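You operate a simulated robot arm through the tools that you are given. There is no shell and no other tool. Be economical: measure what you need, move in short steps, check, and stop when the job is done.

You are at the controls of a simulated two-armed robot. One attempt, no reset.

TASK
Dry the green spool in the dryer box at 45 degrees.
Fine: lid shut, press start, wait till it reads done; the spool stays inside.

It is judged by the outcome, as a careful person would: the job done as asked, and still so three seconds after it is handed in. It fails if anything else is knocked over, pushed out of place, dropped, spilled or broken. Lids that push on must go on centred and level and be pressed home; caps that screw on are set level and turned clockwise until they are tight.

THE ROBOT
Two 7-joint arms with two-finger parallel grippers on one trunk, on a base that drives. Base frame: it is fixed to the floor where the robot stands at the start and does not move with it; the origin is under the middle of the robot, x ahead of it, y to its left, z up. Units: mm, degrees, N and s.
The left shoulder is at the start at [50, 168, 1207], the right one opposite. With the tool pointing down near the work surface each hand reaches from about 160 to 660 mm from the robot's upright axis, wherever it stands, measured 20 degrees to its own side. Places, roughly: dryer box lid [500, 0, 1100]; inside the dryer box [500, 0, 900]; dryer dial [300, -200, 900]; dryer button [400, -200, 1100]; orange spool [0, -1250, 1000]. Payload 1.57 kg a hand.
Tool frame (each hand has its own): the origin (TCP) lies between the finger pads and is the grasp point; the fingertips stand 30 mm ahead of it; z points along the fingers, y is the line along which they close. Largest opening 80 mm; finger width 17, thickness 12; the body of the gripper, 40 by 82 mm, starts 80 mm behind the TCP.
Orientation is told as [roll, pitch, yaw] about the base's x, y, z axes, in that order, counted from this pose: with the fingers straight down and closing along the base's y, the tool's x points along the base's -x, its y along +y and its z along -z.

THE INTERFACE
- The arms move only by the tool drive_tool. It takes "left_plan", "right_plan" or both (then of equal length, played together; a hand with none holds still); each is a list of rows, each a list of 3 entries, a list of its own where there are three numbers: the finger opening in mm, from 0 to 80, then the shift along the tool's x, y, z in mm, then the turn, a rotation vector about the tool's x, y, z in degrees. In form: [[claw, [x, y, z], [ax, ay, az]], ...]. A call has 1 to 12 rows; each row shifts and turns the commanded pose from where the row before left it, along the tool's axes as they then stand. A row lasts 0.2 s, in which the tool goes at most 50 mm and 8.6 degrees; a call with a longer step from one row to the next is refused whole, and so is a gripper value outside its range. Where a pose cannot be reached the arm comes as near as it can. A force on the tool above 40 N (or 10 N above the force at the start of the call, whichever is more), or a blocked arm, ends the call early, and 0.2 s more pass. The fingers move at their own pace (about 45 mm/s each) and stop on an object; they squeeze with about 25 N. The grip force told is the motor's: it shows also when the fingers shut on nothing. Time passes only in rows, and 0.2 s behind the last, so rows that do not move let the fingers close. The reply holds the time, the measured pose of the TCP, the force on the tool along the base axes, the opening and the grip force, in the units named above and with some noise, and new pictures: "views" is both (left out), scene, wrist or none (wrist: the cameras of the hands that moved).
- Cameras (640 x 400 px; columns grow to the right, rows downward): "scene" is now at [116.5, -24.9, 1401.1]; the picture's right is [-0.32, -0.95, 0.00], its down [-0.68, 0.23, -0.70] and it looks along [0.66, -0.22, -0.72] (base axes); focal length 238 px, centre (320, 200). "left" rides on the left gripper at [72, 7, -122] in its tool frame; the picture's right is [-0.09, 1.00, 0.00], its down [-0.84, -0.08, -0.54] and it looks along [-0.54, -0.05, 0.84] (tool axes); focal length 238 px, centre (320, 200). "right" rides on the right gripper at [72, -7, -122] in its tool frame; the picture's right is [0.09, 1.00, 0.00], its down [-0.84, 0.08, -0.54] and it looks along [-0.54, 0.05, 0.84] (tool axes); focal length 238 px, centre (320, 200). There is no depth. A picture from a camera that has moved, and an enlarged one, comes with that camera's place and axes in the base frame and with its lens.
- move_column(by): slides the trunk up (or, below 0, down) by that many mm; the arms and the scene camera ride with it, the base frame stays. It gives what a move gives, with no picture.
- drive_base(legs): drives the robot by 1 to 6 legs, each [ahead, left, turn to the left] in mm, mm and degrees, along the robot's own axes; the way and the turn of a leg run together, so that a leg with both is an arc; at most 1500 mm and 180 degrees a leg. The arms and the cameras ride along, it lands a little off, and it stops where it bumps. It gives what a move gives, and a new picture of the scene camera.
- aim_head(pan, tilt): turns the head with the scene camera to pan (to the left, within 80 degrees either way) and tilt (down, from -29 to 69), counted from straight ahead of the robot. It gives what a move gives, and a new picture of the scene camera.
- close_up(camera, box): a new picture of the part [left, top, right, bottom] of that camera's present view, enlarged. No time passes.
- hand_in(): hands the job in; it is judged then, once.

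Work in short steps. Places have to be worked out from the pictures, the camera data and where the tool is seen: move nearer, look again, correct. Check each grasp and each placing, and mend what went wrong. You have 120 turns and 170 pictures in all, those below and enlarged ones among them. Open the grippers and draw the arms clear of the work before you hand the job in, unless the task says otherwise; then end with one line.

The tools are called after "Request:" as name(argument=value, ...) on one line, values as JSON. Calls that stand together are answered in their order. drive_tool: Moves the arms, as the interface text tells. Its arguments: {"type":"object","properties":{"left_plan":{"type":"array"},"right_plan":{"type":"array"},"views":{"type":"string","enum":["both","scene","wrist","none"]}},"required":[]} The other tools are called the same way: move_column (by) slides the trunk up or down; drive_base (legs) drives the base; aim_head (pan, tilt) turns the head that bears the scene camera; close_up (camera, box) takes an enlarged picture of a part of a camera's view; hand_in () hands the job in.

At the start:

```text
t: 0.0
left_eef_pos: [407.6, 53.7, 1149.8]
left_tool_rot: [0.0, -0.1, -0.1]
left_contact_force: [0.1, -0.2, 0.3]
left_width: 80.2
left_gripper_force: 0.1
right_eef_pos: [357.5, -312.3, 1150.4]
right_tool_rot: [0.0, 0.1, 0.1]
right_contact_force: [0.0, -0.2, -0.9]
right_width: 80.0
right_gripper_force: 0.0
trunk travel left (down, up): [-375.0, 68.0]
robot x, y, heading: [-1.0, -0.9, -0.1]
head pan, tilt: [-18.7, 45.9]
```

scene: 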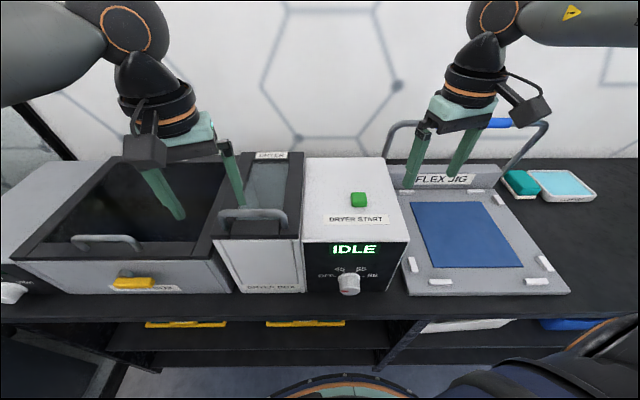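
right: 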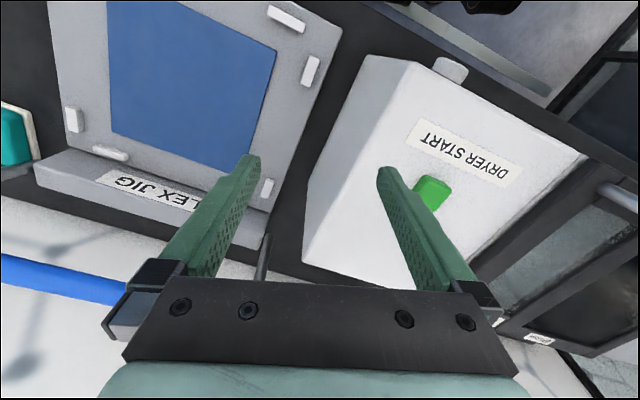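
left: 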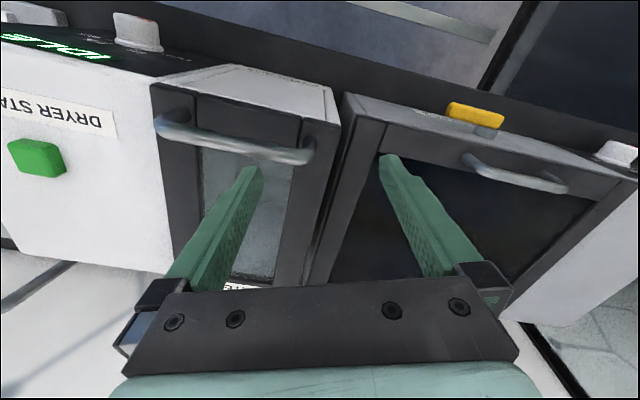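

The dryer box with its lid, button and dial are ahead; no spool is in sight. I turn the head to the right, where the orange spool is said to be, to look for the green one.

Request:
aim_head(pan=-75, tilt=25)

Request:
aim_head(pan=75, tilt=25)

Request:
close_up(camera="left", box=[0, 0, 640, 300])

```text
t: 1.3
left_eef_pos: [407.8, 53.2, 1149.9]
left_tool_rot: [0.0, 0.0, 0.0]
left_contact_force: [0.0, -0.2, -0.8]
left_width: 79.8
left_gripper_force: 0.2
right_eef_pos: [356.4, -311.7, 1150.8]
right_tool_rot: [0.1, 0.0, 0.0]
right_contact_force: [1.0, -0.6, 0.3]
right_width: 80.0
right_gripper_force: 0.0
trunk travel left (down, up): [-375.0, 68.0]
robot x, y, heading: [0.7, -3.6, 0.2]
head pan, tilt: [-75.0, 25.0]
camera scene: at [64.0, -88.1, 1432.9], right [-0.97, -0.26, 0.0], down [-0.11, 0.41, -0.91], along [0.24, -0.88, -0.42], focal length 238 px, centre (320, 200)
```

scene: 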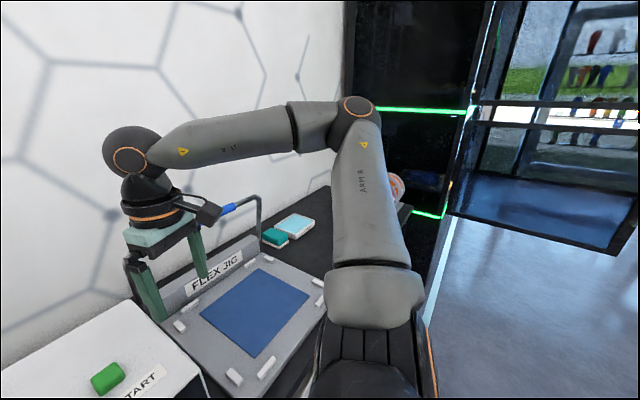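

```text
t: 3.6
left_eef_pos: [408.0, 53.5, 1150.7]
left_tool_rot: [0.0, 0.0, -0.1]
left_contact_force: [-0.2, 0.7, -0.4]
left_width: 79.9
left_gripper_force: 0.1
right_eef_pos: [356.4, -312.4, 1148.8]
right_tool_rot: [0.0, 0.0, 0.0]
right_contact_force: [-0.1, 0.7, -0.1]
right_width: 80.1
right_gripper_force: 0.1
trunk travel left (down, up): [-375.0, 68.0]
robot x, y, heading: [1.8, -1.1, 0.4]
head pan, tilt: [75.0, 25.0]
camera scene: at [64.0, 89.9, 1432.9], right [0.97, -0.26, 0.0], down [-0.11, -0.41, -0.91], along [0.23, 0.88, -0.42], focal length 238 px, centre (320, 200)
```

scene: 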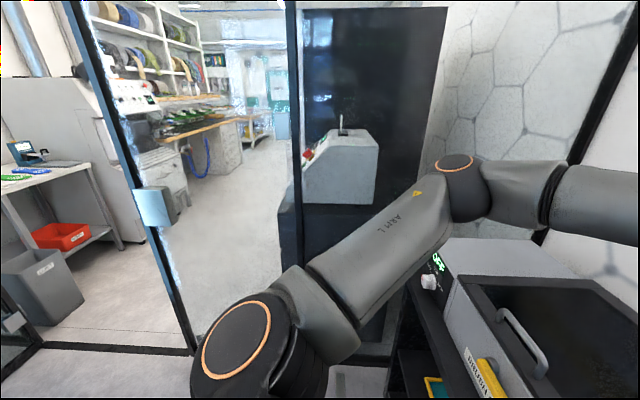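

```text
1.00 times, centred on (320, 150) of left
camera zoom: at [335.7, 60.5, 1271.7], right [0.09, 1.0, 0.0], down [0.84, -0.08, 0.54], along [0.54, -0.05, -0.84], focal length 238 px, centre (320, 250)
```

zoom: 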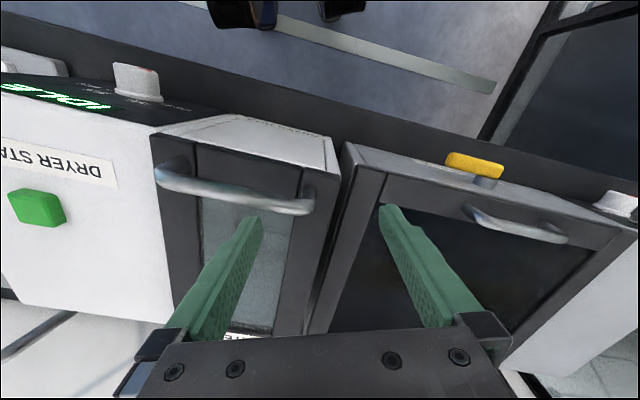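

No green spool to the left. I look to the right once more, a bit further down, enlarging the spot beside the arm.

Request:
aim_head(pan=-80, tilt=10)

Request:
close_up(camera="scene", box=[300, 100, 460, 260])

```text
t: 6.0
left_eef_pos: [406.9, 54.4, 1150.2]
left_tool_rot: [-0.1, 0.0, 0.0]
left_contact_force: [1.1, 0.0, 0.1]
left_width: 80.2
left_gripper_force: 0.0
right_eef_pos: [356.7, -312.1, 1150.2]
right_tool_rot: [0.1, 0.0, 0.1]
right_contact_force: [-0.5, -0.7, -0.6]
right_width: 80.0
right_gripper_force: 0.1
trunk travel left (down, up): [-375.0, 68.0]
robot x, y, heading: [-2.0, 0.2, 0.0]
head pan, tilt: [-80.0, 10.0]
camera scene: at [56.3, -90.7, 1457.3], right [-0.98, -0.17, 0.0], down [-0.03, 0.17, -0.98], along [0.17, -0.97, -0.17], focal length 238 px, centre (320, 200)
```

scene: 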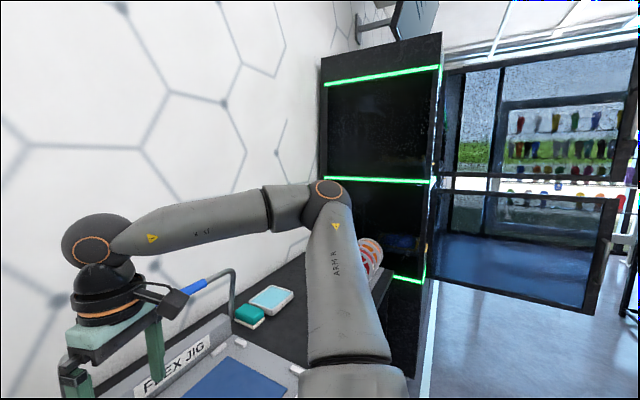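

```text
2.50 times, centred on (380, 180) of scene
camera zoom: at [56.3, -90.7, 1457.3], right [-0.98, -0.17, 0.0], down [-0.03, 0.17, -0.98], along [0.17, -0.97, -0.17], focal length 594 px, centre (170, 250)
```

zoom: 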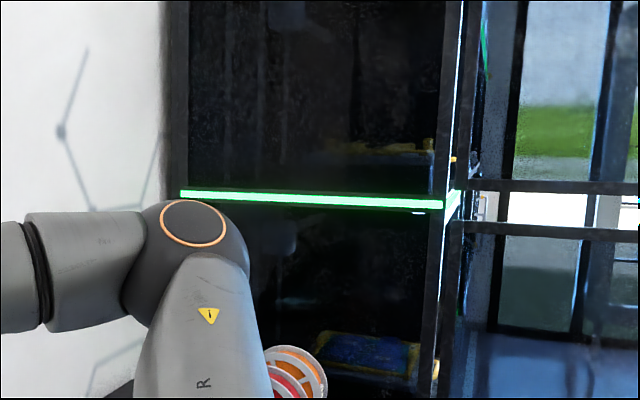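

Spools (an orange and a red one) are partly seen behind the right arm, at the right end of the bench. I back off a bit and drive to the right.

Request:
drive_base(legs=[[-200, 0, 0], [0, -700, 0]])

Request:
aim_head(pan=-60, tilt=40)

```text
t: 11.0
left_eef_pos: [202.8, -642.7, 1149.9]
left_tool_rot: [-0.1, 0.0, -0.7]
left_contact_force: [-0.2, 0.0, -0.3]
left_width: 79.9
left_gripper_force: 0.1
right_eef_pos: [147.4, -1006.9, 1148.2]
right_tool_rot: [0.0, 0.1, -0.7]
right_contact_force: [-0.2, -0.3, -0.2]
right_width: 79.8
right_gripper_force: 0.0
trunk travel left (down, up): [-375.0, 68.0]
robot x, y, heading: [-207.3, -693.4, -0.7]
head pan, tilt: [-80.0, 10.0]
camera scene: at [-150.0, -782.6, 1457.3], right [-0.99, -0.16, 0.0], down [-0.03, 0.17, -0.98], along [0.16, -0.97, -0.17], focal length 238 px, centre (320, 200)
```

scene: 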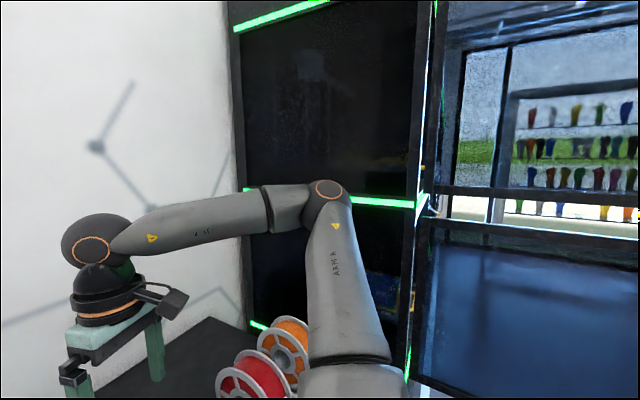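

```text
t: 12.0
left_eef_pos: [202.2, -641.7, 1148.9]
left_tool_rot: [0.1, 0.0, -0.7]
left_contact_force: [-0.3, 0.1, -0.7]
left_width: 80.1
left_gripper_force: 0.0
right_eef_pos: [148.3, -1006.7, 1150.3]
right_tool_rot: [0.1, 0.0, -0.7]
right_contact_force: [1.0, -0.4, 0.0]
right_width: 80.0
right_gripper_force: 0.0
trunk travel left (down, up): [-375.0, 68.0]
robot x, y, heading: [-204.9, -688.0, -1.0]
head pan, tilt: [-60.0, 40.0]
camera scene: at [-123.5, -764.6, 1409.7], right [-0.87, -0.49, 0.0], down [-0.31, 0.56, -0.77], along [0.38, -0.67, -0.64], focal length 238 px, centre (320, 200)
```

scene: 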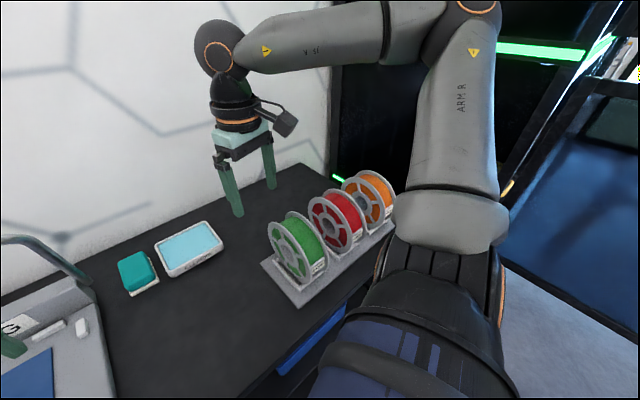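

The green spool is first in the stand, then red, then orange. I enlarge to see the spools' shape.

Request:
close_up(camera="scene", box=[240, 150, 420, 320])

Request:
close_up(camera="right", box=[0, 0, 640, 400])

```text
2.35 times, centred on (330, 235) of scene
camera zoom: at [-123.5, -764.6, 1409.7], right [-0.87, -0.49, 0.0], down [-0.31, 0.56, -0.77], along [0.38, -0.67, -0.64], focal length 559 px, centre (296, 118)
```

zoom: 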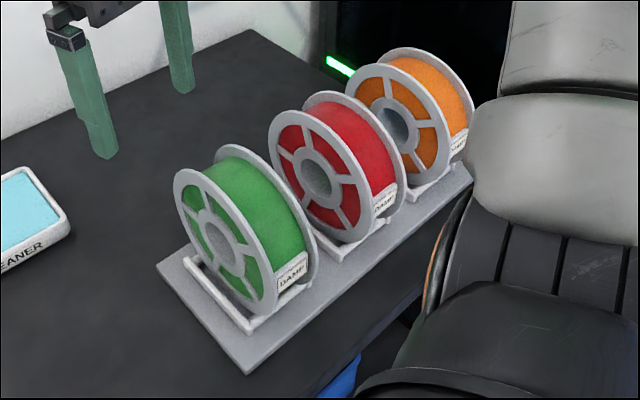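

```text
1.00 times, centred on (320, 200) of right
camera zoom: at [76.1, -1013.7, 1272.5], right [-0.08, 1.0, 0.0], down [0.84, 0.07, 0.54], along [0.54, 0.04, -0.84], focal length 238 px, centre (320, 200)
```

zoom: 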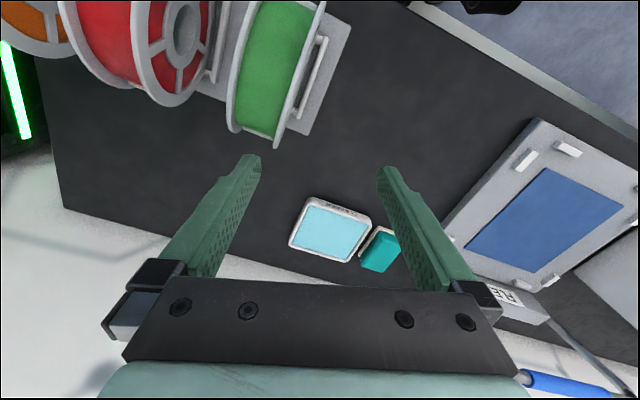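

The green spool's top looks to be near [105, -1060, 1070], its axis turned about 15-19° from base y, about 60 wide. I bring the open right hand over it and align the yaw.

Request:
drive_tool(right_plan=[[80, [22, -26, 0], [0, 0, 0]], [80, [21, -27, 0], [0, 0, 0]], [80, [0, 0, 0], [0, 0, 8]], [80, [0, 0, 0], [0, 0, 7]], [80, [0, 0, 0], [0, 0, 0]]])

```text
t: 13.2
left_eef_pos: [202.7, -641.8, 1150.4]
left_tool_rot: [0.0, -0.1, -0.7]
left_contact_force: [0.4, -0.2, -0.4]
left_width: 80.1
left_gripper_force: 0.1
right_eef_pos: [104.8, -1060.8, 1150.4]
right_tool_rot: [0.0, 0.0, -15.8]
right_contact_force: [0.2, -0.1, -0.3]
right_width: 79.9
right_gripper_force: 0.1
trunk travel left (down, up): [-375.0, 68.0]
robot x, y, heading: [-201.7, -696.0, -0.9]
head pan, tilt: [-60.0, 40.0]
camera scene: at [-123.4, -764.5, 1409.6], right [-0.87, -0.49, 0.0], down [-0.31, 0.56, -0.77], along [0.38, -0.67, -0.64], focal length 238 px, centre (320, 200)
camera right: at [33.2, -1047.5, 1272.2], right [0.18, 0.98, 0.0], down [0.83, -0.15, 0.54], along [0.53, -0.1, -0.84], focal length 238 px, centre (320, 200)
```

scene: 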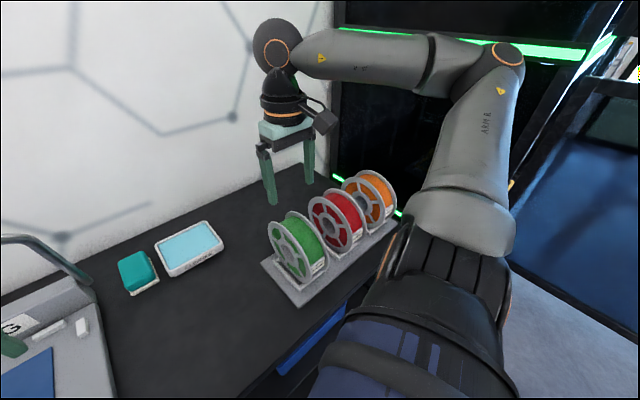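
right: 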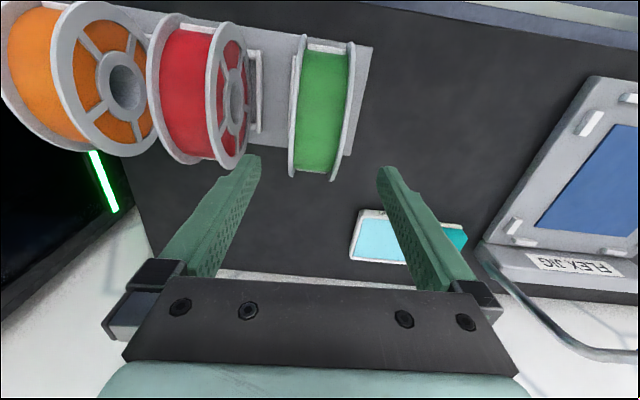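

The spool centre works out to about [107, -1063, 953], radius ~83, about 50 wide, turned -17°. I correct the hand slightly and come down part of the way.

Request:
drive_tool(right_plan=[[80, [-3, -2, 0], [0, 0, 1.2]], [80, [0, 0, 40], [0, 0, 0]], [80, [0, 0, 30], [0, 0, 0]], [80, [0, 0, 0], [0, 0, 0]]])

```text
t: 14.2
left_eef_pos: [203.2, -640.7, 1151.0]
left_tool_rot: [0.0, -0.1, -0.7]
left_contact_force: [-0.4, -0.1, -0.8]
left_width: 80.2
left_gripper_force: 0.1
right_eef_pos: [105.7, -1063.9, 1079.0]
right_tool_rot: [0.0, 0.0, -17.0]
right_contact_force: [0.6, -0.2, 0.0]
right_width: 79.9
right_gripper_force: 0.1
trunk travel left (down, up): [-375.0, 68.0]
robot x, y, heading: [-204.3, -691.6, -0.8]
head pan, tilt: [-60.0, 40.0]
camera scene: at [-123.5, -764.5, 1409.6], right [-0.87, -0.49, 0.0], down [-0.31, 0.56, -0.77], along [0.38, -0.67, -0.64], focal length 238 px, centre (320, 200)
camera right: at [35.4, -1048.6, 1201.6], right [0.2, 0.98, 0.0], down [0.82, -0.17, 0.54], along [0.53, -0.11, -0.84], focal length 238 px, centre (320, 200)
```

scene: 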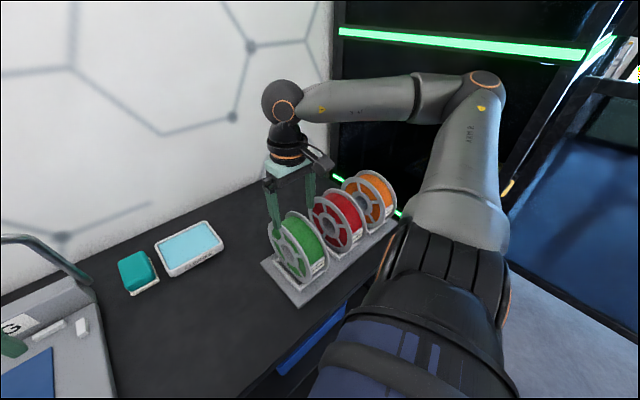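
right: 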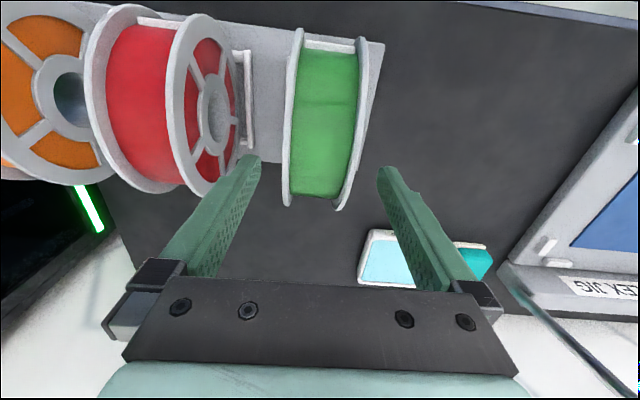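

Tracks well: the spool is centred between the fingers (radius ~82, top at z≈1034). I go on down to TCP z≈1012.

Request:
drive_tool(right_plan=[[80, [0, 0, 35], [0, 0, 0]], [80, [0, 0, 32], [0, 0, 0]], [80, [0, 0, 0], [0, 0, 0]]])

```text
t: 15.0
left_eef_pos: [201.8, -640.4, 1151.0]
left_tool_rot: [0.1, 0.0, -0.7]
left_contact_force: [0.3, -1.0, 0.2]
left_width: 79.9
left_gripper_force: 0.0
right_eef_pos: [106.6, -1062.7, 1012.1]
right_tool_rot: [0.0, 0.1, -16.9]
right_contact_force: [-0.2, 0.1, 0.7]
right_width: 80.1
right_gripper_force: 0.0
trunk travel left (down, up): [-375.0, 68.0]
robot x, y, heading: [-204.6, -692.8, -0.7]
head pan, tilt: [-60.0, 40.0]
camera scene: at [-123.5, -764.5, 1409.6], right [-0.87, -0.49, 0.0], down [-0.31, 0.56, -0.77], along [0.38, -0.67, -0.64], focal length 238 px, centre (320, 200)
camera right: at [35.8, -1048.9, 1134.1], right [0.2, 0.98, 0.0], down [0.82, -0.17, 0.54], along [0.53, -0.11, -0.84], focal length 238 px, centre (320, 200)
```

scene: 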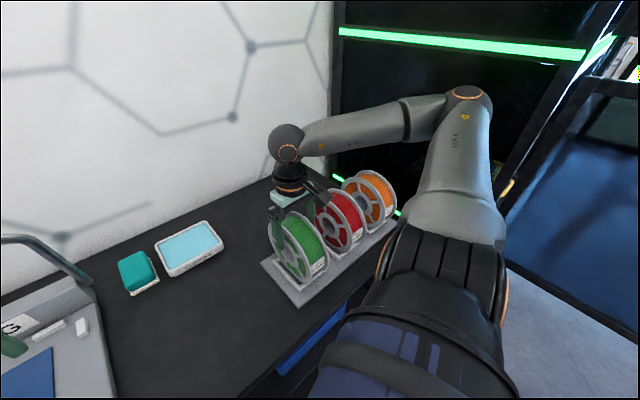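
right: 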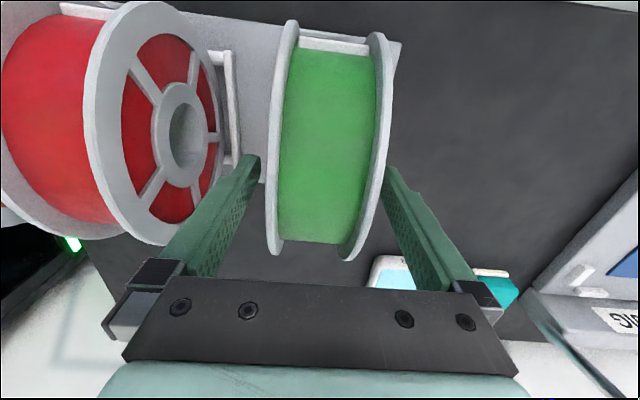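

The spool stands between the fingers; I close on the flanges.

Request:
drive_tool(right_plan=[[40, [4, 0, 0], [0, 0, 0]], [30, [0, 0, 0], [0, 0, 0]], [30, [0, 0, 0], [0, 0, 0]], [30, [0, 0, 0], [0, 0, 0]]], views="wrist")

```text
t: 16.0
left_eef_pos: [203.0, -640.4, 1150.1]
left_tool_rot: [0.0, 0.0, -0.7]
left_contact_force: [-0.5, 0.3, 1.7]
left_width: 80.0
left_gripper_force: 0.0
right_eef_pos: [102.5, -1061.7, 1013.1]
right_tool_rot: [-0.1, 0.0, -16.9]
right_contact_force: [0.0, 1.2, 0.3]
right_width: 58.1
right_gripper_force: 24.9
trunk travel left (down, up): [-375.0, 68.0]
robot x, y, heading: [-203.1, -691.9, -1.0]
head pan, tilt: [-60.0, 40.0]
camera right: at [32.2, -1047.6, 1134.9], right [0.2, 0.98, 0.0], down [0.82, -0.17, 0.54], along [0.53, -0.11, -0.84], focal length 238 px, centre (320, 200)
```

right: 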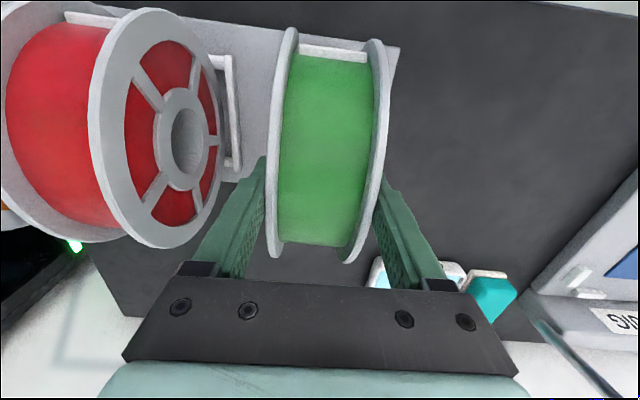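

Gripped at 58 mm with 25 N. I lift straight up.

Request:
drive_tool(right_plan=[[30, [0, 0, -20], [0, 0, 0]], [30, [0, 0, -30], [0, 0, 0]], [30, [0, 0, -40], [0, 0, 0]], [30, [0, 0, -45], [0, 0, 0]], [30, [0, 0, -45], [0, 0, 0]], [30, [0, 0, -20], [0, 0, 0]], [30, [0, 0, 0], [0, 0, 0]]])

```text
t: 17.6
left_eef_pos: [201.6, -642.4, 1150.2]
left_tool_rot: [0.1, 0.0, -0.7]
left_contact_force: [-0.7, 0.4, -0.3]
left_width: 79.9
left_gripper_force: 0.0
right_eef_pos: [102.7, -1060.5, 1213.4]
right_tool_rot: [0.0, 0.1, -16.9]
right_contact_force: [0.1, 0.2, -6.6]
right_width: 58.2
right_gripper_force: 24.2
trunk travel left (down, up): [-375.0, 68.0]
robot x, y, heading: [-205.7, -691.0, -0.8]
head pan, tilt: [-60.0, 40.0]
camera scene: at [-123.1, -765.1, 1409.5], right [-0.87, -0.49, 0.0], down [-0.32, 0.56, -0.77], along [0.37, -0.67, -0.64], focal length 238 px, centre (320, 200)
camera right: at [32.7, -1048.5, 1336.6], right [0.2, 0.98, 0.0], down [0.82, -0.17, 0.54], along [0.53, -0.11, -0.84], focal length 238 px, centre (320, 200)
```

scene: 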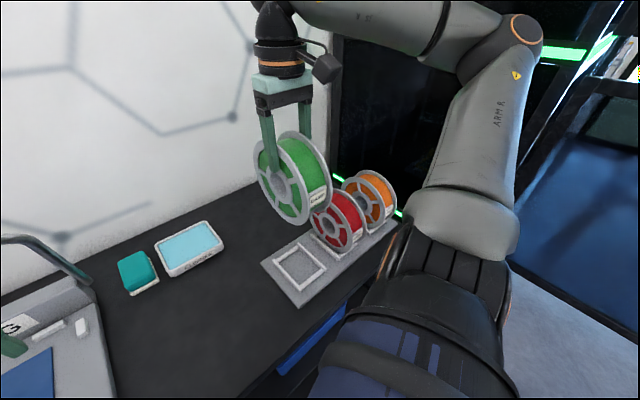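
right: 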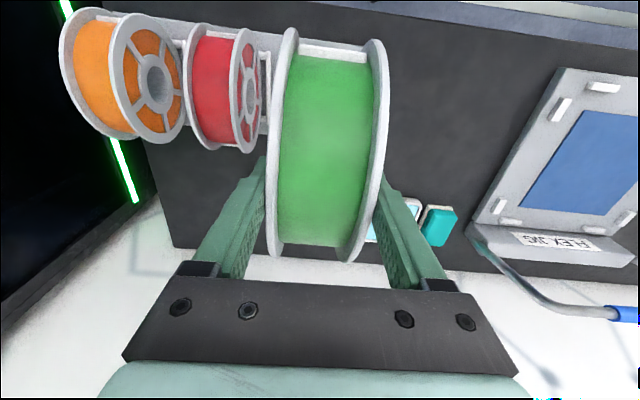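

The spool is held firmly and the stand is undisturbed. I drive back to the dryer, staying backed off.

Request:
drive_base(legs=[[0, 690, 0.8]])

Request:
aim_head(pan=-10, tilt=35)

```text
t: 21.4
left_eef_pos: [205.7, 53.9, 1148.6]
left_tool_rot: [0.0, 0.0, 0.2]
left_contact_force: [-0.2, 0.5, -0.7]
left_width: 80.1
left_gripper_force: 0.1
right_eef_pos: [111.7, -369.1, 1214.8]
right_tool_rot: [0.0, 0.0, -15.9]
right_contact_force: [-0.6, -0.8, -6.0]
right_width: 58.0
right_gripper_force: 25.4
trunk travel left (down, up): [-375.0, 68.0]
robot x, y, heading: [-202.6, -0.7, 0.2]
head pan, tilt: [-60.0, 40.0]
camera scene: at [-119.3, -75.1, 1409.6], right [-0.86, -0.5, 0.0], down [-0.32, 0.56, -0.77], along [0.39, -0.66, -0.64], focal length 238 px, centre (320, 200)
```

scene: 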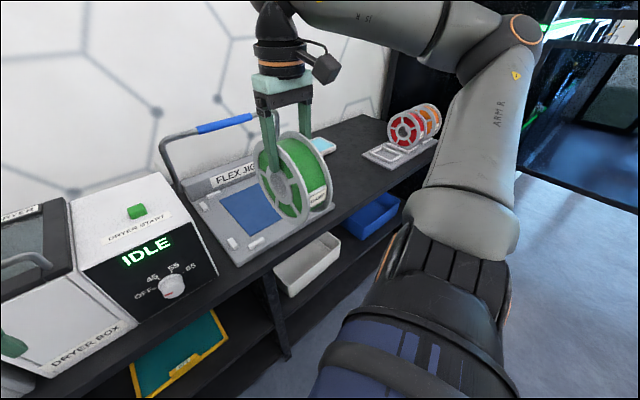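

```text
t: 22.5
left_eef_pos: [206.0, 52.9, 1149.9]
left_tool_rot: [0.0, 0.0, 0.3]
left_contact_force: [1.0, 0.6, 1.0]
left_width: 80.0
left_gripper_force: 0.0
right_eef_pos: [112.2, -368.4, 1213.5]
right_tool_rot: [0.0, 0.0, -16.0]
right_contact_force: [-0.2, 0.2, -6.0]
right_width: 58.0
right_gripper_force: 24.9
trunk travel left (down, up): [-375.0, 68.0]
robot x, y, heading: [-203.0, 0.0, 0.0]
head pan, tilt: [-10.0, 35.0]
camera scene: at [-75.3, -16.9, 1417.1], right [-0.17, -0.99, 0.0], down [-0.57, 0.1, -0.82], along [0.81, -0.14, -0.57], focal length 238 px, centre (320, 200)
```

scene: 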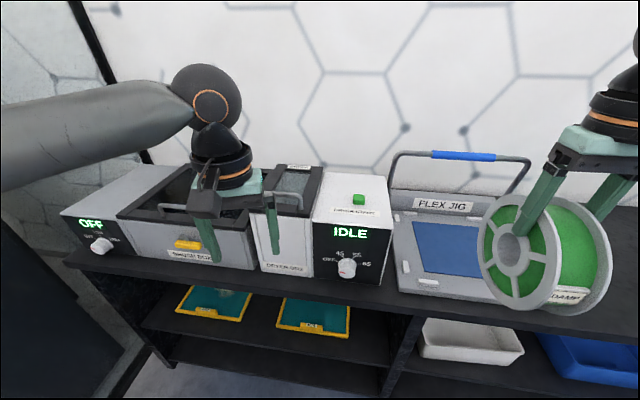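

Request:
close_up(camera="scene", box=[230, 140, 430, 300])

Request:
close_up(camera="left", box=[0, 0, 640, 400])

```text
2.50 times, centred on (330, 220) of scene
camera zoom: at [-75.3, -16.9, 1417.1], right [-0.17, -0.99, 0.0], down [-0.57, 0.1, -0.82], along [0.81, -0.14, -0.57], focal length 594 px, centre (295, 150)
```

zoom: 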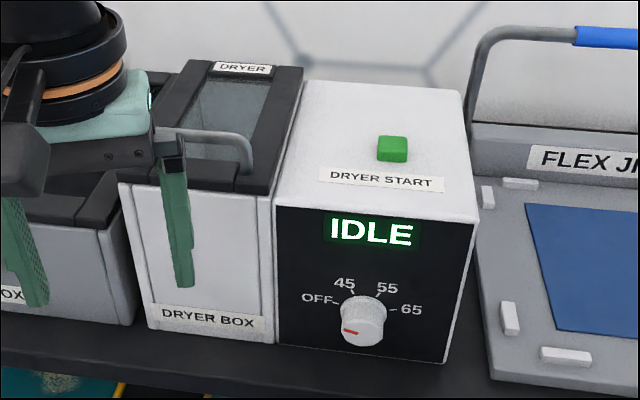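

```text
1.00 times, centred on (320, 200) of left
camera zoom: at [133.2, 58.9, 1271.6], right [0.09, 1.0, 0.0], down [0.84, -0.07, 0.54], along [0.54, -0.05, -0.84], focal length 238 px, centre (320, 200)
```

zoom: 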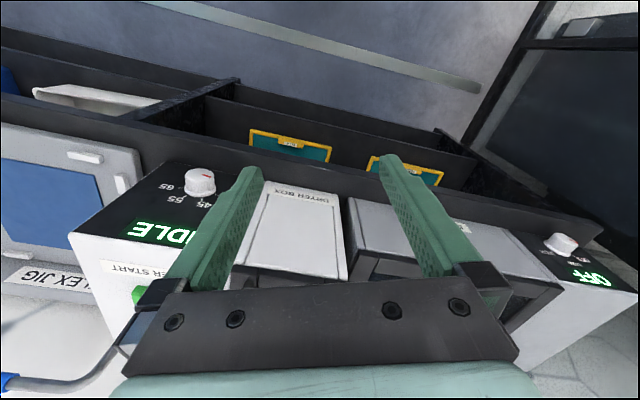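

The whole bench turns out to be rotated about -17° (box front line runs from [392,75] to [291,-241]); the lid handle bar's middle is near [385,-3,1117], hinge probably at the rear. I turn the base to face the bench square-on and shift left a little, still backed off.

Request:
drive_base(legs=[[0, 0, -17], [0, 109, 0]])

Request:
aim_head(pan=5, tilt=35)

```text
t: 24.7
left_eef_pos: [234.1, 36.1, 1149.7]
left_tool_rot: [0.0, 0.0, -16.6]
left_contact_force: [0.2, 0.8, -0.3]
left_width: 80.2
left_gripper_force: 0.1
right_eef_pos: [23.3, -340.0, 1214.1]
right_tool_rot: [0.0, 0.0, -32.8]
right_contact_force: [0.8, 0.4, -5.7]
right_width: 58.2
right_gripper_force: 25.3
trunk travel left (down, up): [-375.0, 68.0]
robot x, y, heading: [-170.6, 102.3, -16.5]
head pan, tilt: [-10.0, 35.0]
camera scene: at [-54.0, 51.5, 1417.1], right [-0.45, -0.89, 0.0], down [-0.51, 0.26, -0.82], along [0.73, -0.37, -0.57], focal length 238 px, centre (320, 200)
```

scene: 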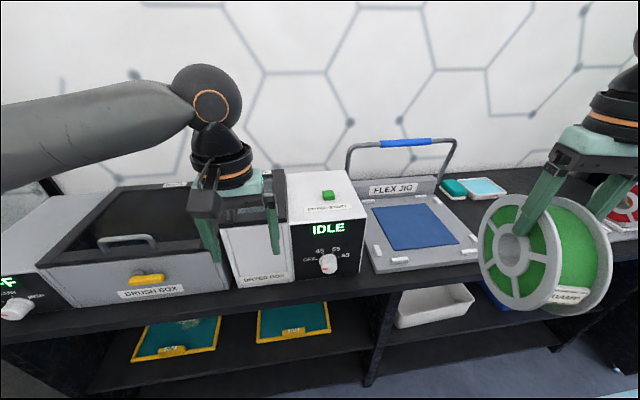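

```text
t: 25.4
left_eef_pos: [235.5, 35.0, 1150.1]
left_tool_rot: [-0.1, 0.0, -16.6]
left_contact_force: [-0.2, 0.7, 0.0]
left_width: 80.2
left_gripper_force: 0.1
right_eef_pos: [22.5, -340.8, 1214.5]
right_tool_rot: [0.0, 0.1, -32.8]
right_contact_force: [0.0, 0.3, -5.3]
right_width: 57.9
right_gripper_force: 25.2
trunk travel left (down, up): [-375.0, 68.0]
robot x, y, heading: [-171.4, 103.1, -16.6]
head pan, tilt: [5.0, 35.0]
camera scene: at [-46.8, 72.2, 1417.1], right [-0.2, -0.98, 0.0], down [-0.56, 0.12, -0.82], along [0.8, -0.16, -0.57], focal length 238 px, centre (320, 200)
```

scene: 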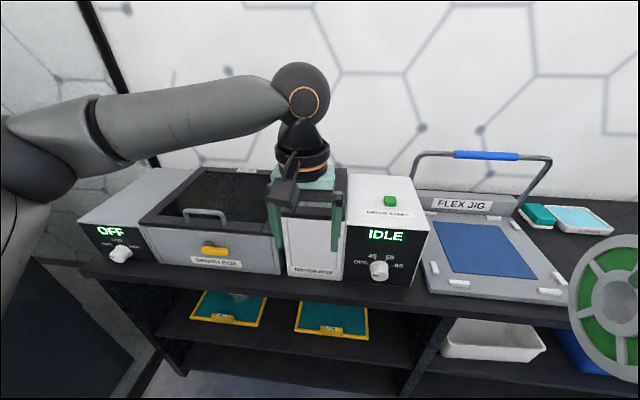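

The left hand stands in line with the box (q≈102). I pitch it so that the fingers point straight ahead over to the handle.

Request:
drive_tool(left_plan=[[80, [0, 0, 0], [0, -8.2, 0]], [80, [0, 0, 0], [0, -8.2, 0]], [80, [0, 0, 0], [0, -8.2, 0]], [80, [0, 0, 0], [0, -8.2, 0]], [80, [0, 0, 0], [0, -8.2, 0]], [80, [0, 0, 0], [0, -8.2, 0]], [80, [0, 0, 0], [0, -8.2, 0]], [80, [0, 0, 0], [0, -8.2, 0]], [80, [0, 0, 0], [0, -8.2, 0]], [80, [0, 0, 0], [0, -8.1, 0]], [60, [0, 0, 0], [0, -8.1, 0]]])

```text
t: 27.9
left_eef_pos: [233.0, 36.4, 1150.9]
left_tool_rot: [143.2, -89.8, -159.9]
left_contact_force: [-0.1, -0.6, 0.2]
left_width: 59.9
left_gripper_force: 0.2
right_eef_pos: [22.5, -341.1, 1212.8]
right_tool_rot: [0.2, 0.1, -32.7]
right_contact_force: [0.0, -0.3, -6.3]
right_width: 58.0
right_gripper_force: 24.9
trunk travel left (down, up): [-375.0, 68.0]
robot x, y, heading: [-173.8, 104.1, -16.5]
head pan, tilt: [5.0, 35.0]
camera scene: at [-47.6, 71.3, 1417.2], right [-0.2, -0.98, 0.0], down [-0.56, 0.12, -0.82], along [0.8, -0.16, -0.57], focal length 238 px, centre (320, 200)
camera left: at [119.4, 76.6, 1078.1], right [0.28, 0.95, 0.09], down [-0.54, 0.08, 0.84], along [0.79, -0.29, 0.54], focal length 238 px, centre (320, 200)
```

scene: 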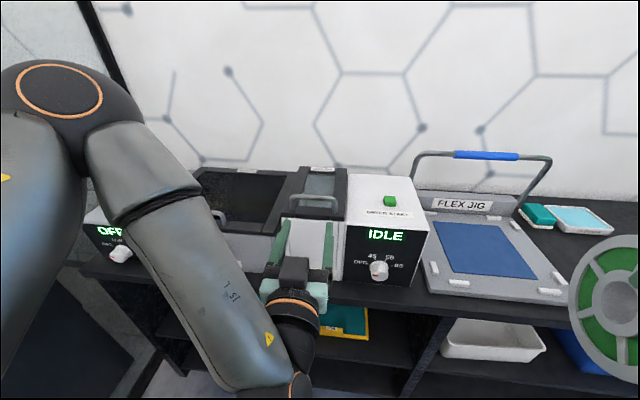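
left: 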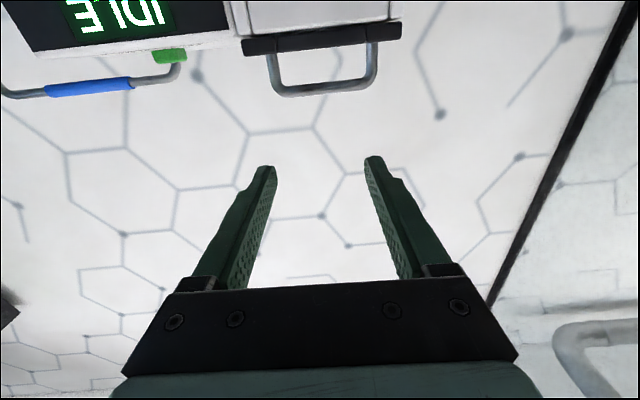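

Good, the hand is level and its camera shows the handle: bar middle at p≈372 (along the bench normal), z≈1115, 34 above the lid. I'll hook under the bar: lower to z≈1098 and draw back, then drive ahead.

Request:
drive_tool(left_plan=[[60, [0, 0, -40], [0, 0, 0]], [60, [25, 0, -35], [0, 0, 0]], [60, [28, 3, 0], [0, 0, 0]], [60, [0, 0, 0], [0, 0, 0]]], views="none")

Request:
drive_base(legs=[[180, 0, -0.4]])

Request:
close_up(camera="left", box=[0, 0, 640, 400])

```text
t: 28.6
left_eef_pos: [209.9, 68.9, 1148.5]
left_tool_rot: [-96.4, -82.7, 87.7]
left_contact_force: [0.0, -0.4, -0.5]
left_width: 59.9
left_gripper_force: 0.1
left hand out of reach, approached as far as the arm can: row 2, 3
right_eef_pos: [22.6, -340.8, 1212.4]
right_tool_rot: [0.0, 0.1, -32.8]
right_contact_force: [0.8, 0.1, -6.0]
right_width: 57.9
right_gripper_force: 24.2
trunk travel left (down, up): [-375.0, 68.0]
robot x, y, heading: [-172.5, 101.8, -16.4]
head pan, tilt: [5.0, 35.0]
stopped in row 3 (left hand): the arm was blocked; the commanded pose is now the measured one
```

```text
t: 30.1
left_eef_pos: [383.3, 14.5, 1147.7]
left_tool_rot: [-96.0, -82.8, 86.9]
left_contact_force: [-0.2, -0.6, -0.2]
left_width: 60.2
left_gripper_force: 0.0
right_eef_pos: [194.1, -394.5, 1212.9]
right_tool_rot: [0.1, 0.1, -33.1]
right_contact_force: [-0.5, -0.2, -5.6]
right_width: 58.1
right_gripper_force: 25.0
trunk travel left (down, up): [-375.0, 68.0]
robot x, y, heading: [-2.2, 45.5, -17.0]
head pan, tilt: [5.0, 35.0]
camera scene: at [126.9, 19.4, 1417.0], right [-0.21, -0.98, 0.0], down [-0.56, 0.12, -0.82], along [0.8, -0.17, -0.57], focal length 238 px, centre (320, 200)
```

scene: 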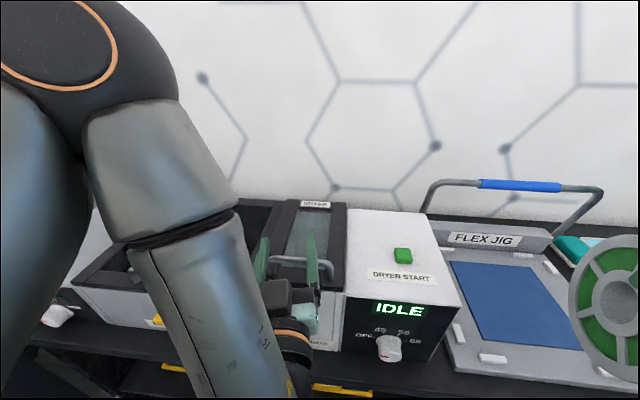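

```text
1.00 times, centred on (320, 200) of left
camera zoom: at [263.9, 31.4, 1073.3], right [0.16, 0.99, -0.03], down [-0.54, 0.12, 0.83], along [0.83, -0.11, 0.55], focal length 238 px, centre (320, 200)
```

zoom: 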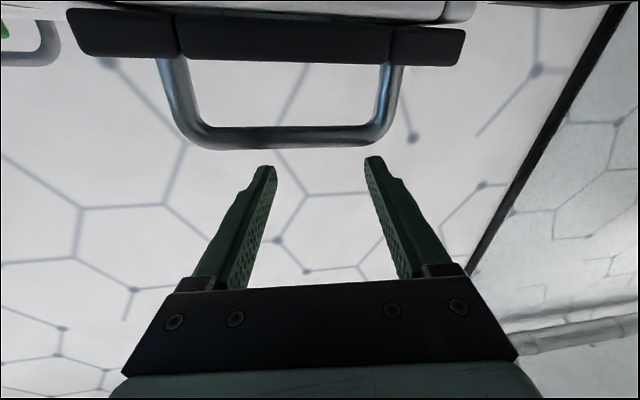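

The arm's fold limit left it a bit high and turned, and the fingers now stand above the bar without touching. I back off 90, then correct orientation and lower.

Request:
drive_base(legs=[[-90, 0, 0]])

Request:
drive_tool(left_plan=[[60, [0, 0, 25], [3.7, 0, 3.5]], [60, [0, -8, 10], [3.7, 0, 3.5]], [60, [25, -8, 0], [0, 0, 0]], [60, [24, 0, 0], [0, 0, 0]], [60, [0, 0, 0], [0, 0, 0]]])

```text
t: 31.2
left_eef_pos: [297.1, 41.5, 1149.2]
left_tool_rot: [-96.7, -82.6, 87.6]
left_contact_force: [-0.1, -0.3, 0.5]
left_width: 59.9
left_gripper_force: 0.2
right_eef_pos: [107.1, -368.3, 1214.6]
right_tool_rot: [0.1, 0.1, -33.2]
right_contact_force: [-0.6, 0.1, -6.0]
right_width: 58.2
right_gripper_force: 25.0
trunk travel left (down, up): [-375.0, 68.0]
robot x, y, heading: [-86.4, 77.0, -16.9]
head pan, tilt: [5.0, 35.0]
camera scene: at [39.8, 45.8, 1417.2], right [-0.21, -0.98, 0.0], down [-0.56, 0.12, -0.82], along [0.8, -0.17, -0.57], focal length 238 px, centre (320, 200)
```

scene: 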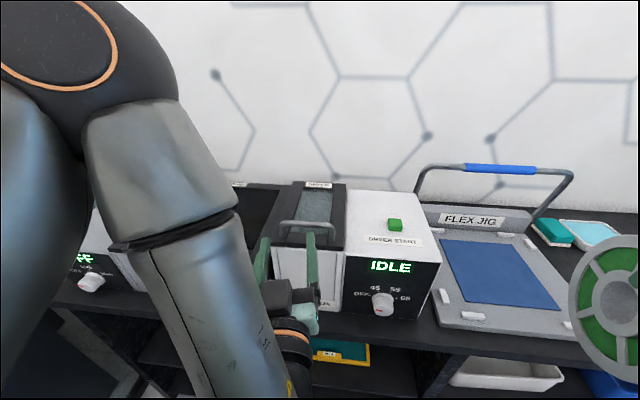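

```text
t: 32.4
left_eef_pos: [328.7, 19.1, 1098.9]
left_tool_rot: [-174.3, -88.7, 157.9]
left_contact_force: [0.3, -0.2, -0.8]
left_width: 60.1
left_gripper_force: 0.1
right_eef_pos: [107.8, -366.4, 1212.6]
right_tool_rot: [-0.1, 0.0, -33.1]
right_contact_force: [-0.7, -0.4, -6.3]
right_width: 57.8
right_gripper_force: 25.1
trunk travel left (down, up): [-375.0, 68.0]
robot x, y, heading: [-81.5, 75.9, -17.1]
head pan, tilt: [5.0, 35.0]
camera scene: at [40.8, 45.7, 1417.1], right [-0.21, -0.98, 0.0], down [-0.56, 0.12, -0.82], along [0.8, -0.17, -0.57], focal length 238 px, centre (320, 200)
camera left: at [216.3, 58.7, 1024.3], right [0.28, 0.96, 0.09], down [-0.56, 0.09, 0.82], along [0.78, -0.28, 0.56], focal length 238 px, centre (320, 200)
```

scene: 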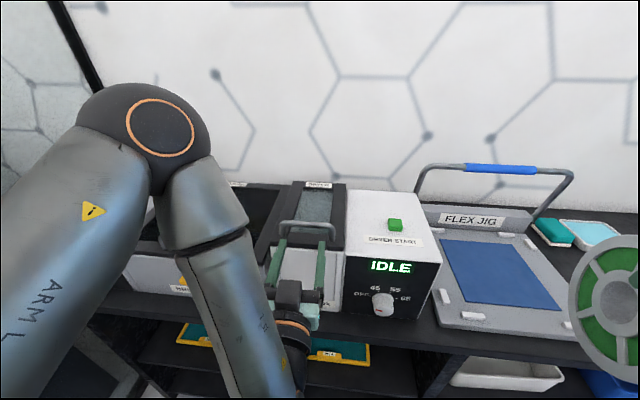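
left: 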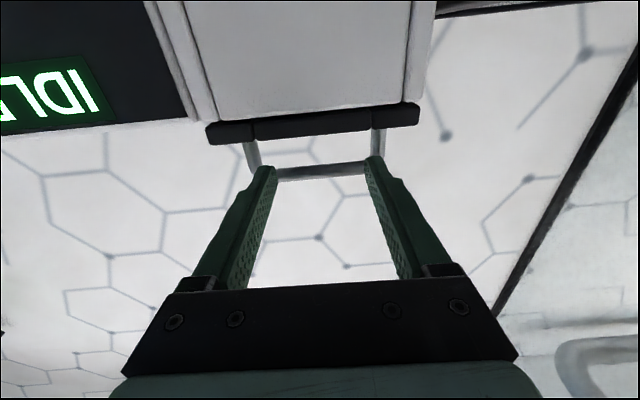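

Fingers are level at z≈1099, just below the bar (z≈1117) and above the lid (≈1078), centred within a few mm. I narrow the fingers, then drive ahead so they slide under the bar.

Request:
drive_tool(left_plan=[[40, [0, -5, 0], [0, 0, 0]], [40, [0, 0, 0], [0, 0, 0]]], views="none")

Request:
drive_base(legs=[[62, 0, 0]])

Request:
close_up(camera="left", box=[0, 0, 640, 400])

```text
t: 33.0
left_eef_pos: [327.3, 13.9, 1100.2]
left_tool_rot: [-172.6, -88.7, 156.1]
left_contact_force: [-0.3, -0.8, 0.2]
left_width: 40.1
left_gripper_force: 0.0
right_eef_pos: [107.1, -368.5, 1213.2]
right_tool_rot: [0.0, 0.2, -33.1]
right_contact_force: [0.0, 0.2, -7.6]
right_width: 58.2
right_gripper_force: 25.1
trunk travel left (down, up): [-375.0, 68.0]
robot x, y, heading: [-81.9, 74.3, -16.9]
head pan, tilt: [5.0, 35.0]
```

```text
t: 34.0
left_eef_pos: [387.0, -3.8, 1099.6]
left_tool_rot: [-173.2, -88.8, 156.7]
left_contact_force: [0.2, 0.0, -0.3]
left_width: 39.9
left_gripper_force: 0.0
right_eef_pos: [168.3, -386.8, 1213.5]
right_tool_rot: [-0.1, 0.2, -33.1]
right_contact_force: [0.2, 0.0, -6.7]
right_width: 57.9
right_gripper_force: 25.1
trunk travel left (down, up): [-375.0, 68.0]
robot x, y, heading: [-25.2, 60.5, -17.1]
head pan, tilt: [5.0, 35.0]
camera scene: at [101.1, 27.2, 1417.0], right [-0.21, -0.98, 0.0], down [-0.56, 0.12, -0.82], along [0.8, -0.17, -0.57], focal length 238 px, centre (320, 200)
```

scene: 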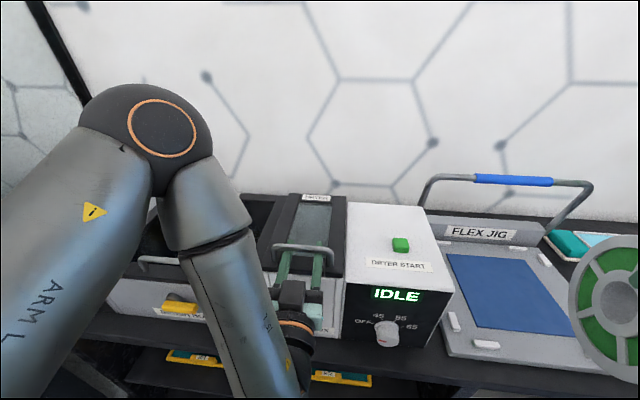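

```text
1.00 times, centred on (320, 200) of left
camera zoom: at [274.5, 35.7, 1024.6], right [0.28, 0.96, 0.09], down [-0.56, 0.09, 0.83], along [0.78, -0.28, 0.56], focal length 238 px, centre (320, 200)
```

zoom: 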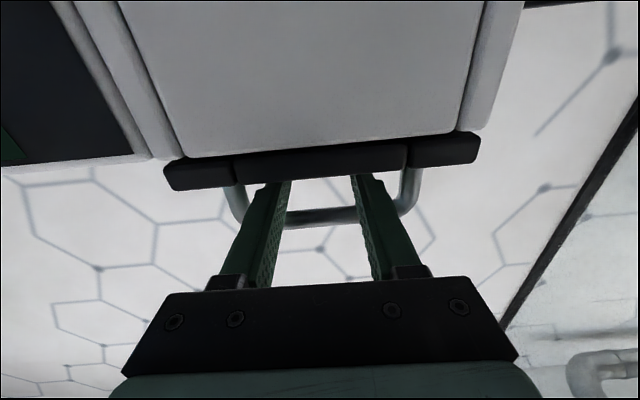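

The fingers are in the loop under the bar. I start lifting along the lid's arc, turning the hand with it, and check whether the lid swings up.

Request:
drive_tool(left_plan=[[40, [-5, 0, 0], [0, 0, 0]], [40, [-15.9, 0, 2.2], [0, 4, 0]], [40, [-15.9, 0, 2.2], [0, 4, 0]], [40, [-15.9, 0, 2.2], [0, 4, 0]], [40, [0, 0, 0], [0, 0, 0]]])

```text
t: 35.2
left_eef_pos: [395.9, -6.5, 1151.6]
left_tool_rot: [-0.6, -79.4, -15.7]
left_contact_force: [0.7, -0.5, -2.7]
left_width: 39.3
left_gripper_force: 0.1
right_eef_pos: [168.6, -385.4, 1212.9]
right_tool_rot: [0.0, 0.0, -33.0]
right_contact_force: [0.4, -0.2, -6.1]
right_width: 57.9
right_gripper_force: 24.8
trunk travel left (down, up): [-375.0, 68.0]
robot x, y, heading: [-22.6, 56.0, -16.7]
head pan, tilt: [5.0, 35.0]
camera scene: at [100.2, 27.5, 1417.1], right [-0.21, -0.98, 0.0], down [-0.56, 0.12, -0.82], along [0.8, -0.17, -0.57], focal length 238 px, centre (320, 200)
camera left: at [270.1, 37.3, 1104.4], right [0.3, 0.95, 0.09], down [-0.38, 0.03, 0.92], along [0.87, -0.31, 0.37], focal length 238 px, centre (320, 200)
```

scene: 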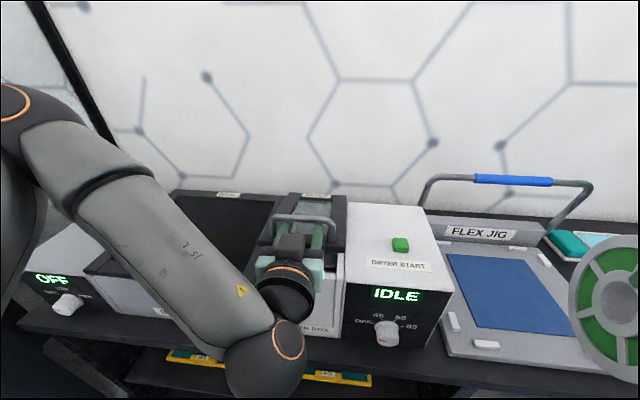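
left: 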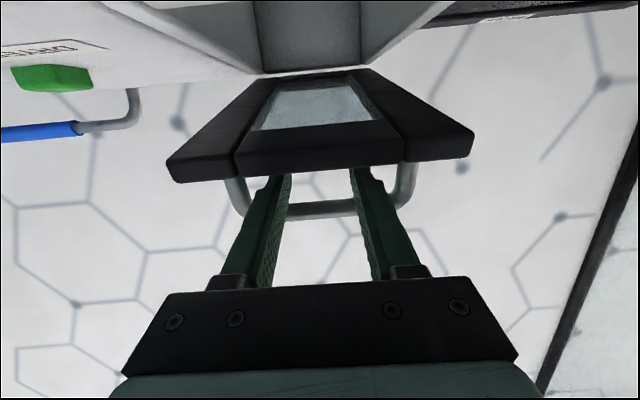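

The lid swings up on its rear hinge with light load (~3 N). I go on along the arc.

Request:
drive_tool(left_plan=[[40, [-31.6, 0, 5.7], [0, 8, 0]], [40, [-31.6, 0, 5.7], [0, 8, 0]], [40, [-31.6, 0, 5.7], [0, 8, 0]], [40, [-31.6, 0, 5.7], [0, 8, 0]], [40, [0, 0, 0], [0, 0, 0]]])

```text
t: 36.4
left_eef_pos: [461.1, -25.8, 1259.5]
left_tool_rot: [-0.3, -47.2, -16.5]
left_contact_force: [-1.3, 0.4, -1.0]
left_width: 39.9
left_gripper_force: 0.0
right_eef_pos: [167.9, -385.8, 1213.9]
right_tool_rot: [0.1, 0.1, -33.0]
right_contact_force: [0.3, 0.0, -5.8]
right_width: 58.2
right_gripper_force: 25.3
trunk travel left (down, up): [-375.0, 68.0]
robot x, y, heading: [-23.6, 60.7, -16.8]
head pan, tilt: [5.0, 35.0]
camera scene: at [99.9, 27.7, 1417.2], right [-0.21, -0.98, 0.0], down [-0.56, 0.12, -0.82], along [0.8, -0.17, -0.57], focal length 238 px, centre (320, 200)
camera left: at [331.4, 19.3, 1289.4], right [0.34, 0.94, 0.06], down [0.14, -0.12, 0.98], along [0.93, -0.33, -0.17], focal length 238 px, centre (320, 200)
```

scene: 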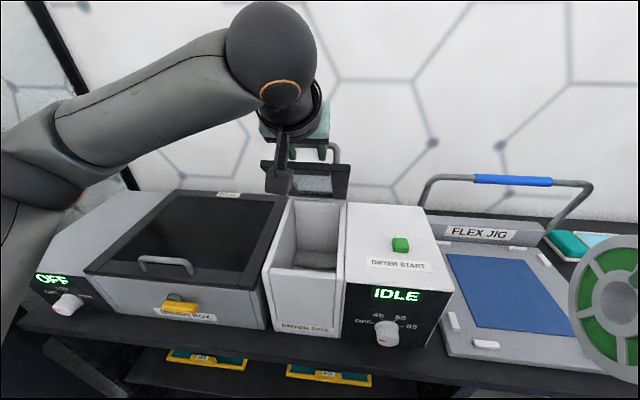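
left: 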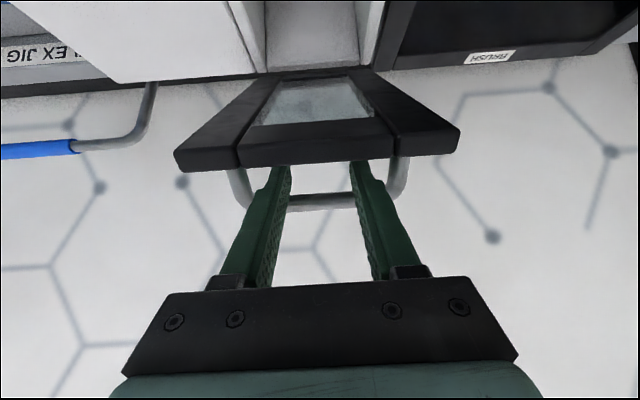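

At 44° all is well; on to about 100°.

Request:
drive_tool(left_plan=[[40, [-31.6, 0, 5.7], [0, 8, 0]], [40, [-31.6, 0, 5.7], [0, 8, 0]], [40, [-31.6, 0, 5.7], [0, 8, 0]], [40, [-31.6, 0, 5.7], [0, 8, 0]], [40, [-31.6, 0, 5.7], [0, 8, 0]], [40, [-31.6, 0, 5.7], [0, 8, 0]], [40, [0, 0, 0], [0, 0, 0]]])

```text
t: 37.4
left_eef_pos: [542.4, -57.0, 1319.1]
left_tool_rot: [-0.2, -19.3, -21.2]
left_contact_force: [0.7, -0.1, -0.7]
left_width: 40.3
left_gripper_force: 0.3
left hand out of reach, approached as far as the arm can: row 4, 5
right_eef_pos: [168.8, -384.8, 1213.0]
right_tool_rot: [-0.1, 0.2, -33.1]
right_contact_force: [1.6, 0.1, -5.8]
right_width: 58.2
right_gripper_force: 25.2
trunk travel left (down, up): [-375.0, 68.0]
robot x, y, heading: [-25.3, 57.1, -16.8]
head pan, tilt: [5.0, 35.0]
stopped in row 5 (left hand): the force on the tool passed its limit (the readings are from after the stop); the commanded pose is now the measured one
camera scene: at [101.7, 28.9, 1417.0], right [-0.21, -0.98, 0.0], down [-0.56, 0.12, -0.82], along [0.8, -0.17, -0.57], focal length 238 px, centre (320, 200)
camera left: at [444.1, -10.5, 1410.6], right [0.44, 0.9, 0.03], down [0.54, -0.29, 0.79], along [0.71, -0.34, -0.61], focal length 238 px, centre (320, 200)
```

scene: 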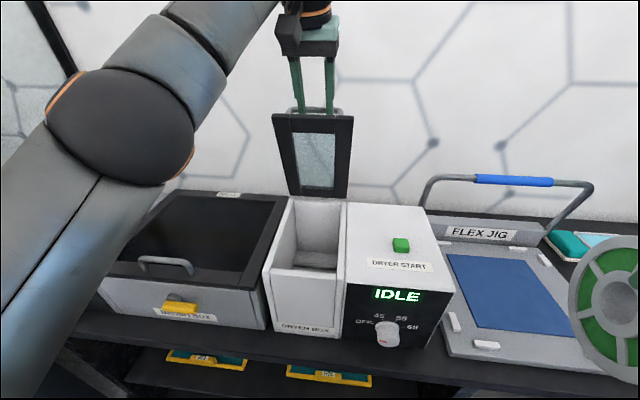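
left: 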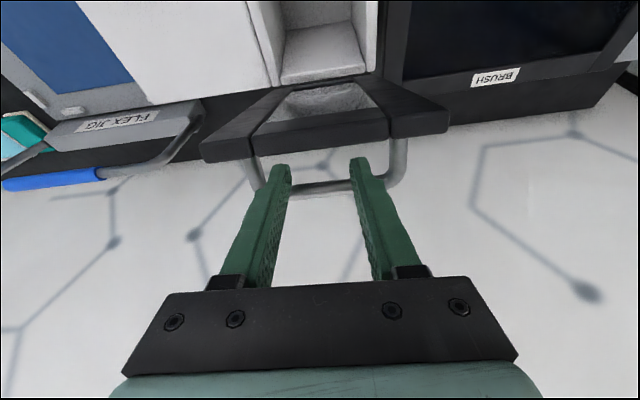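

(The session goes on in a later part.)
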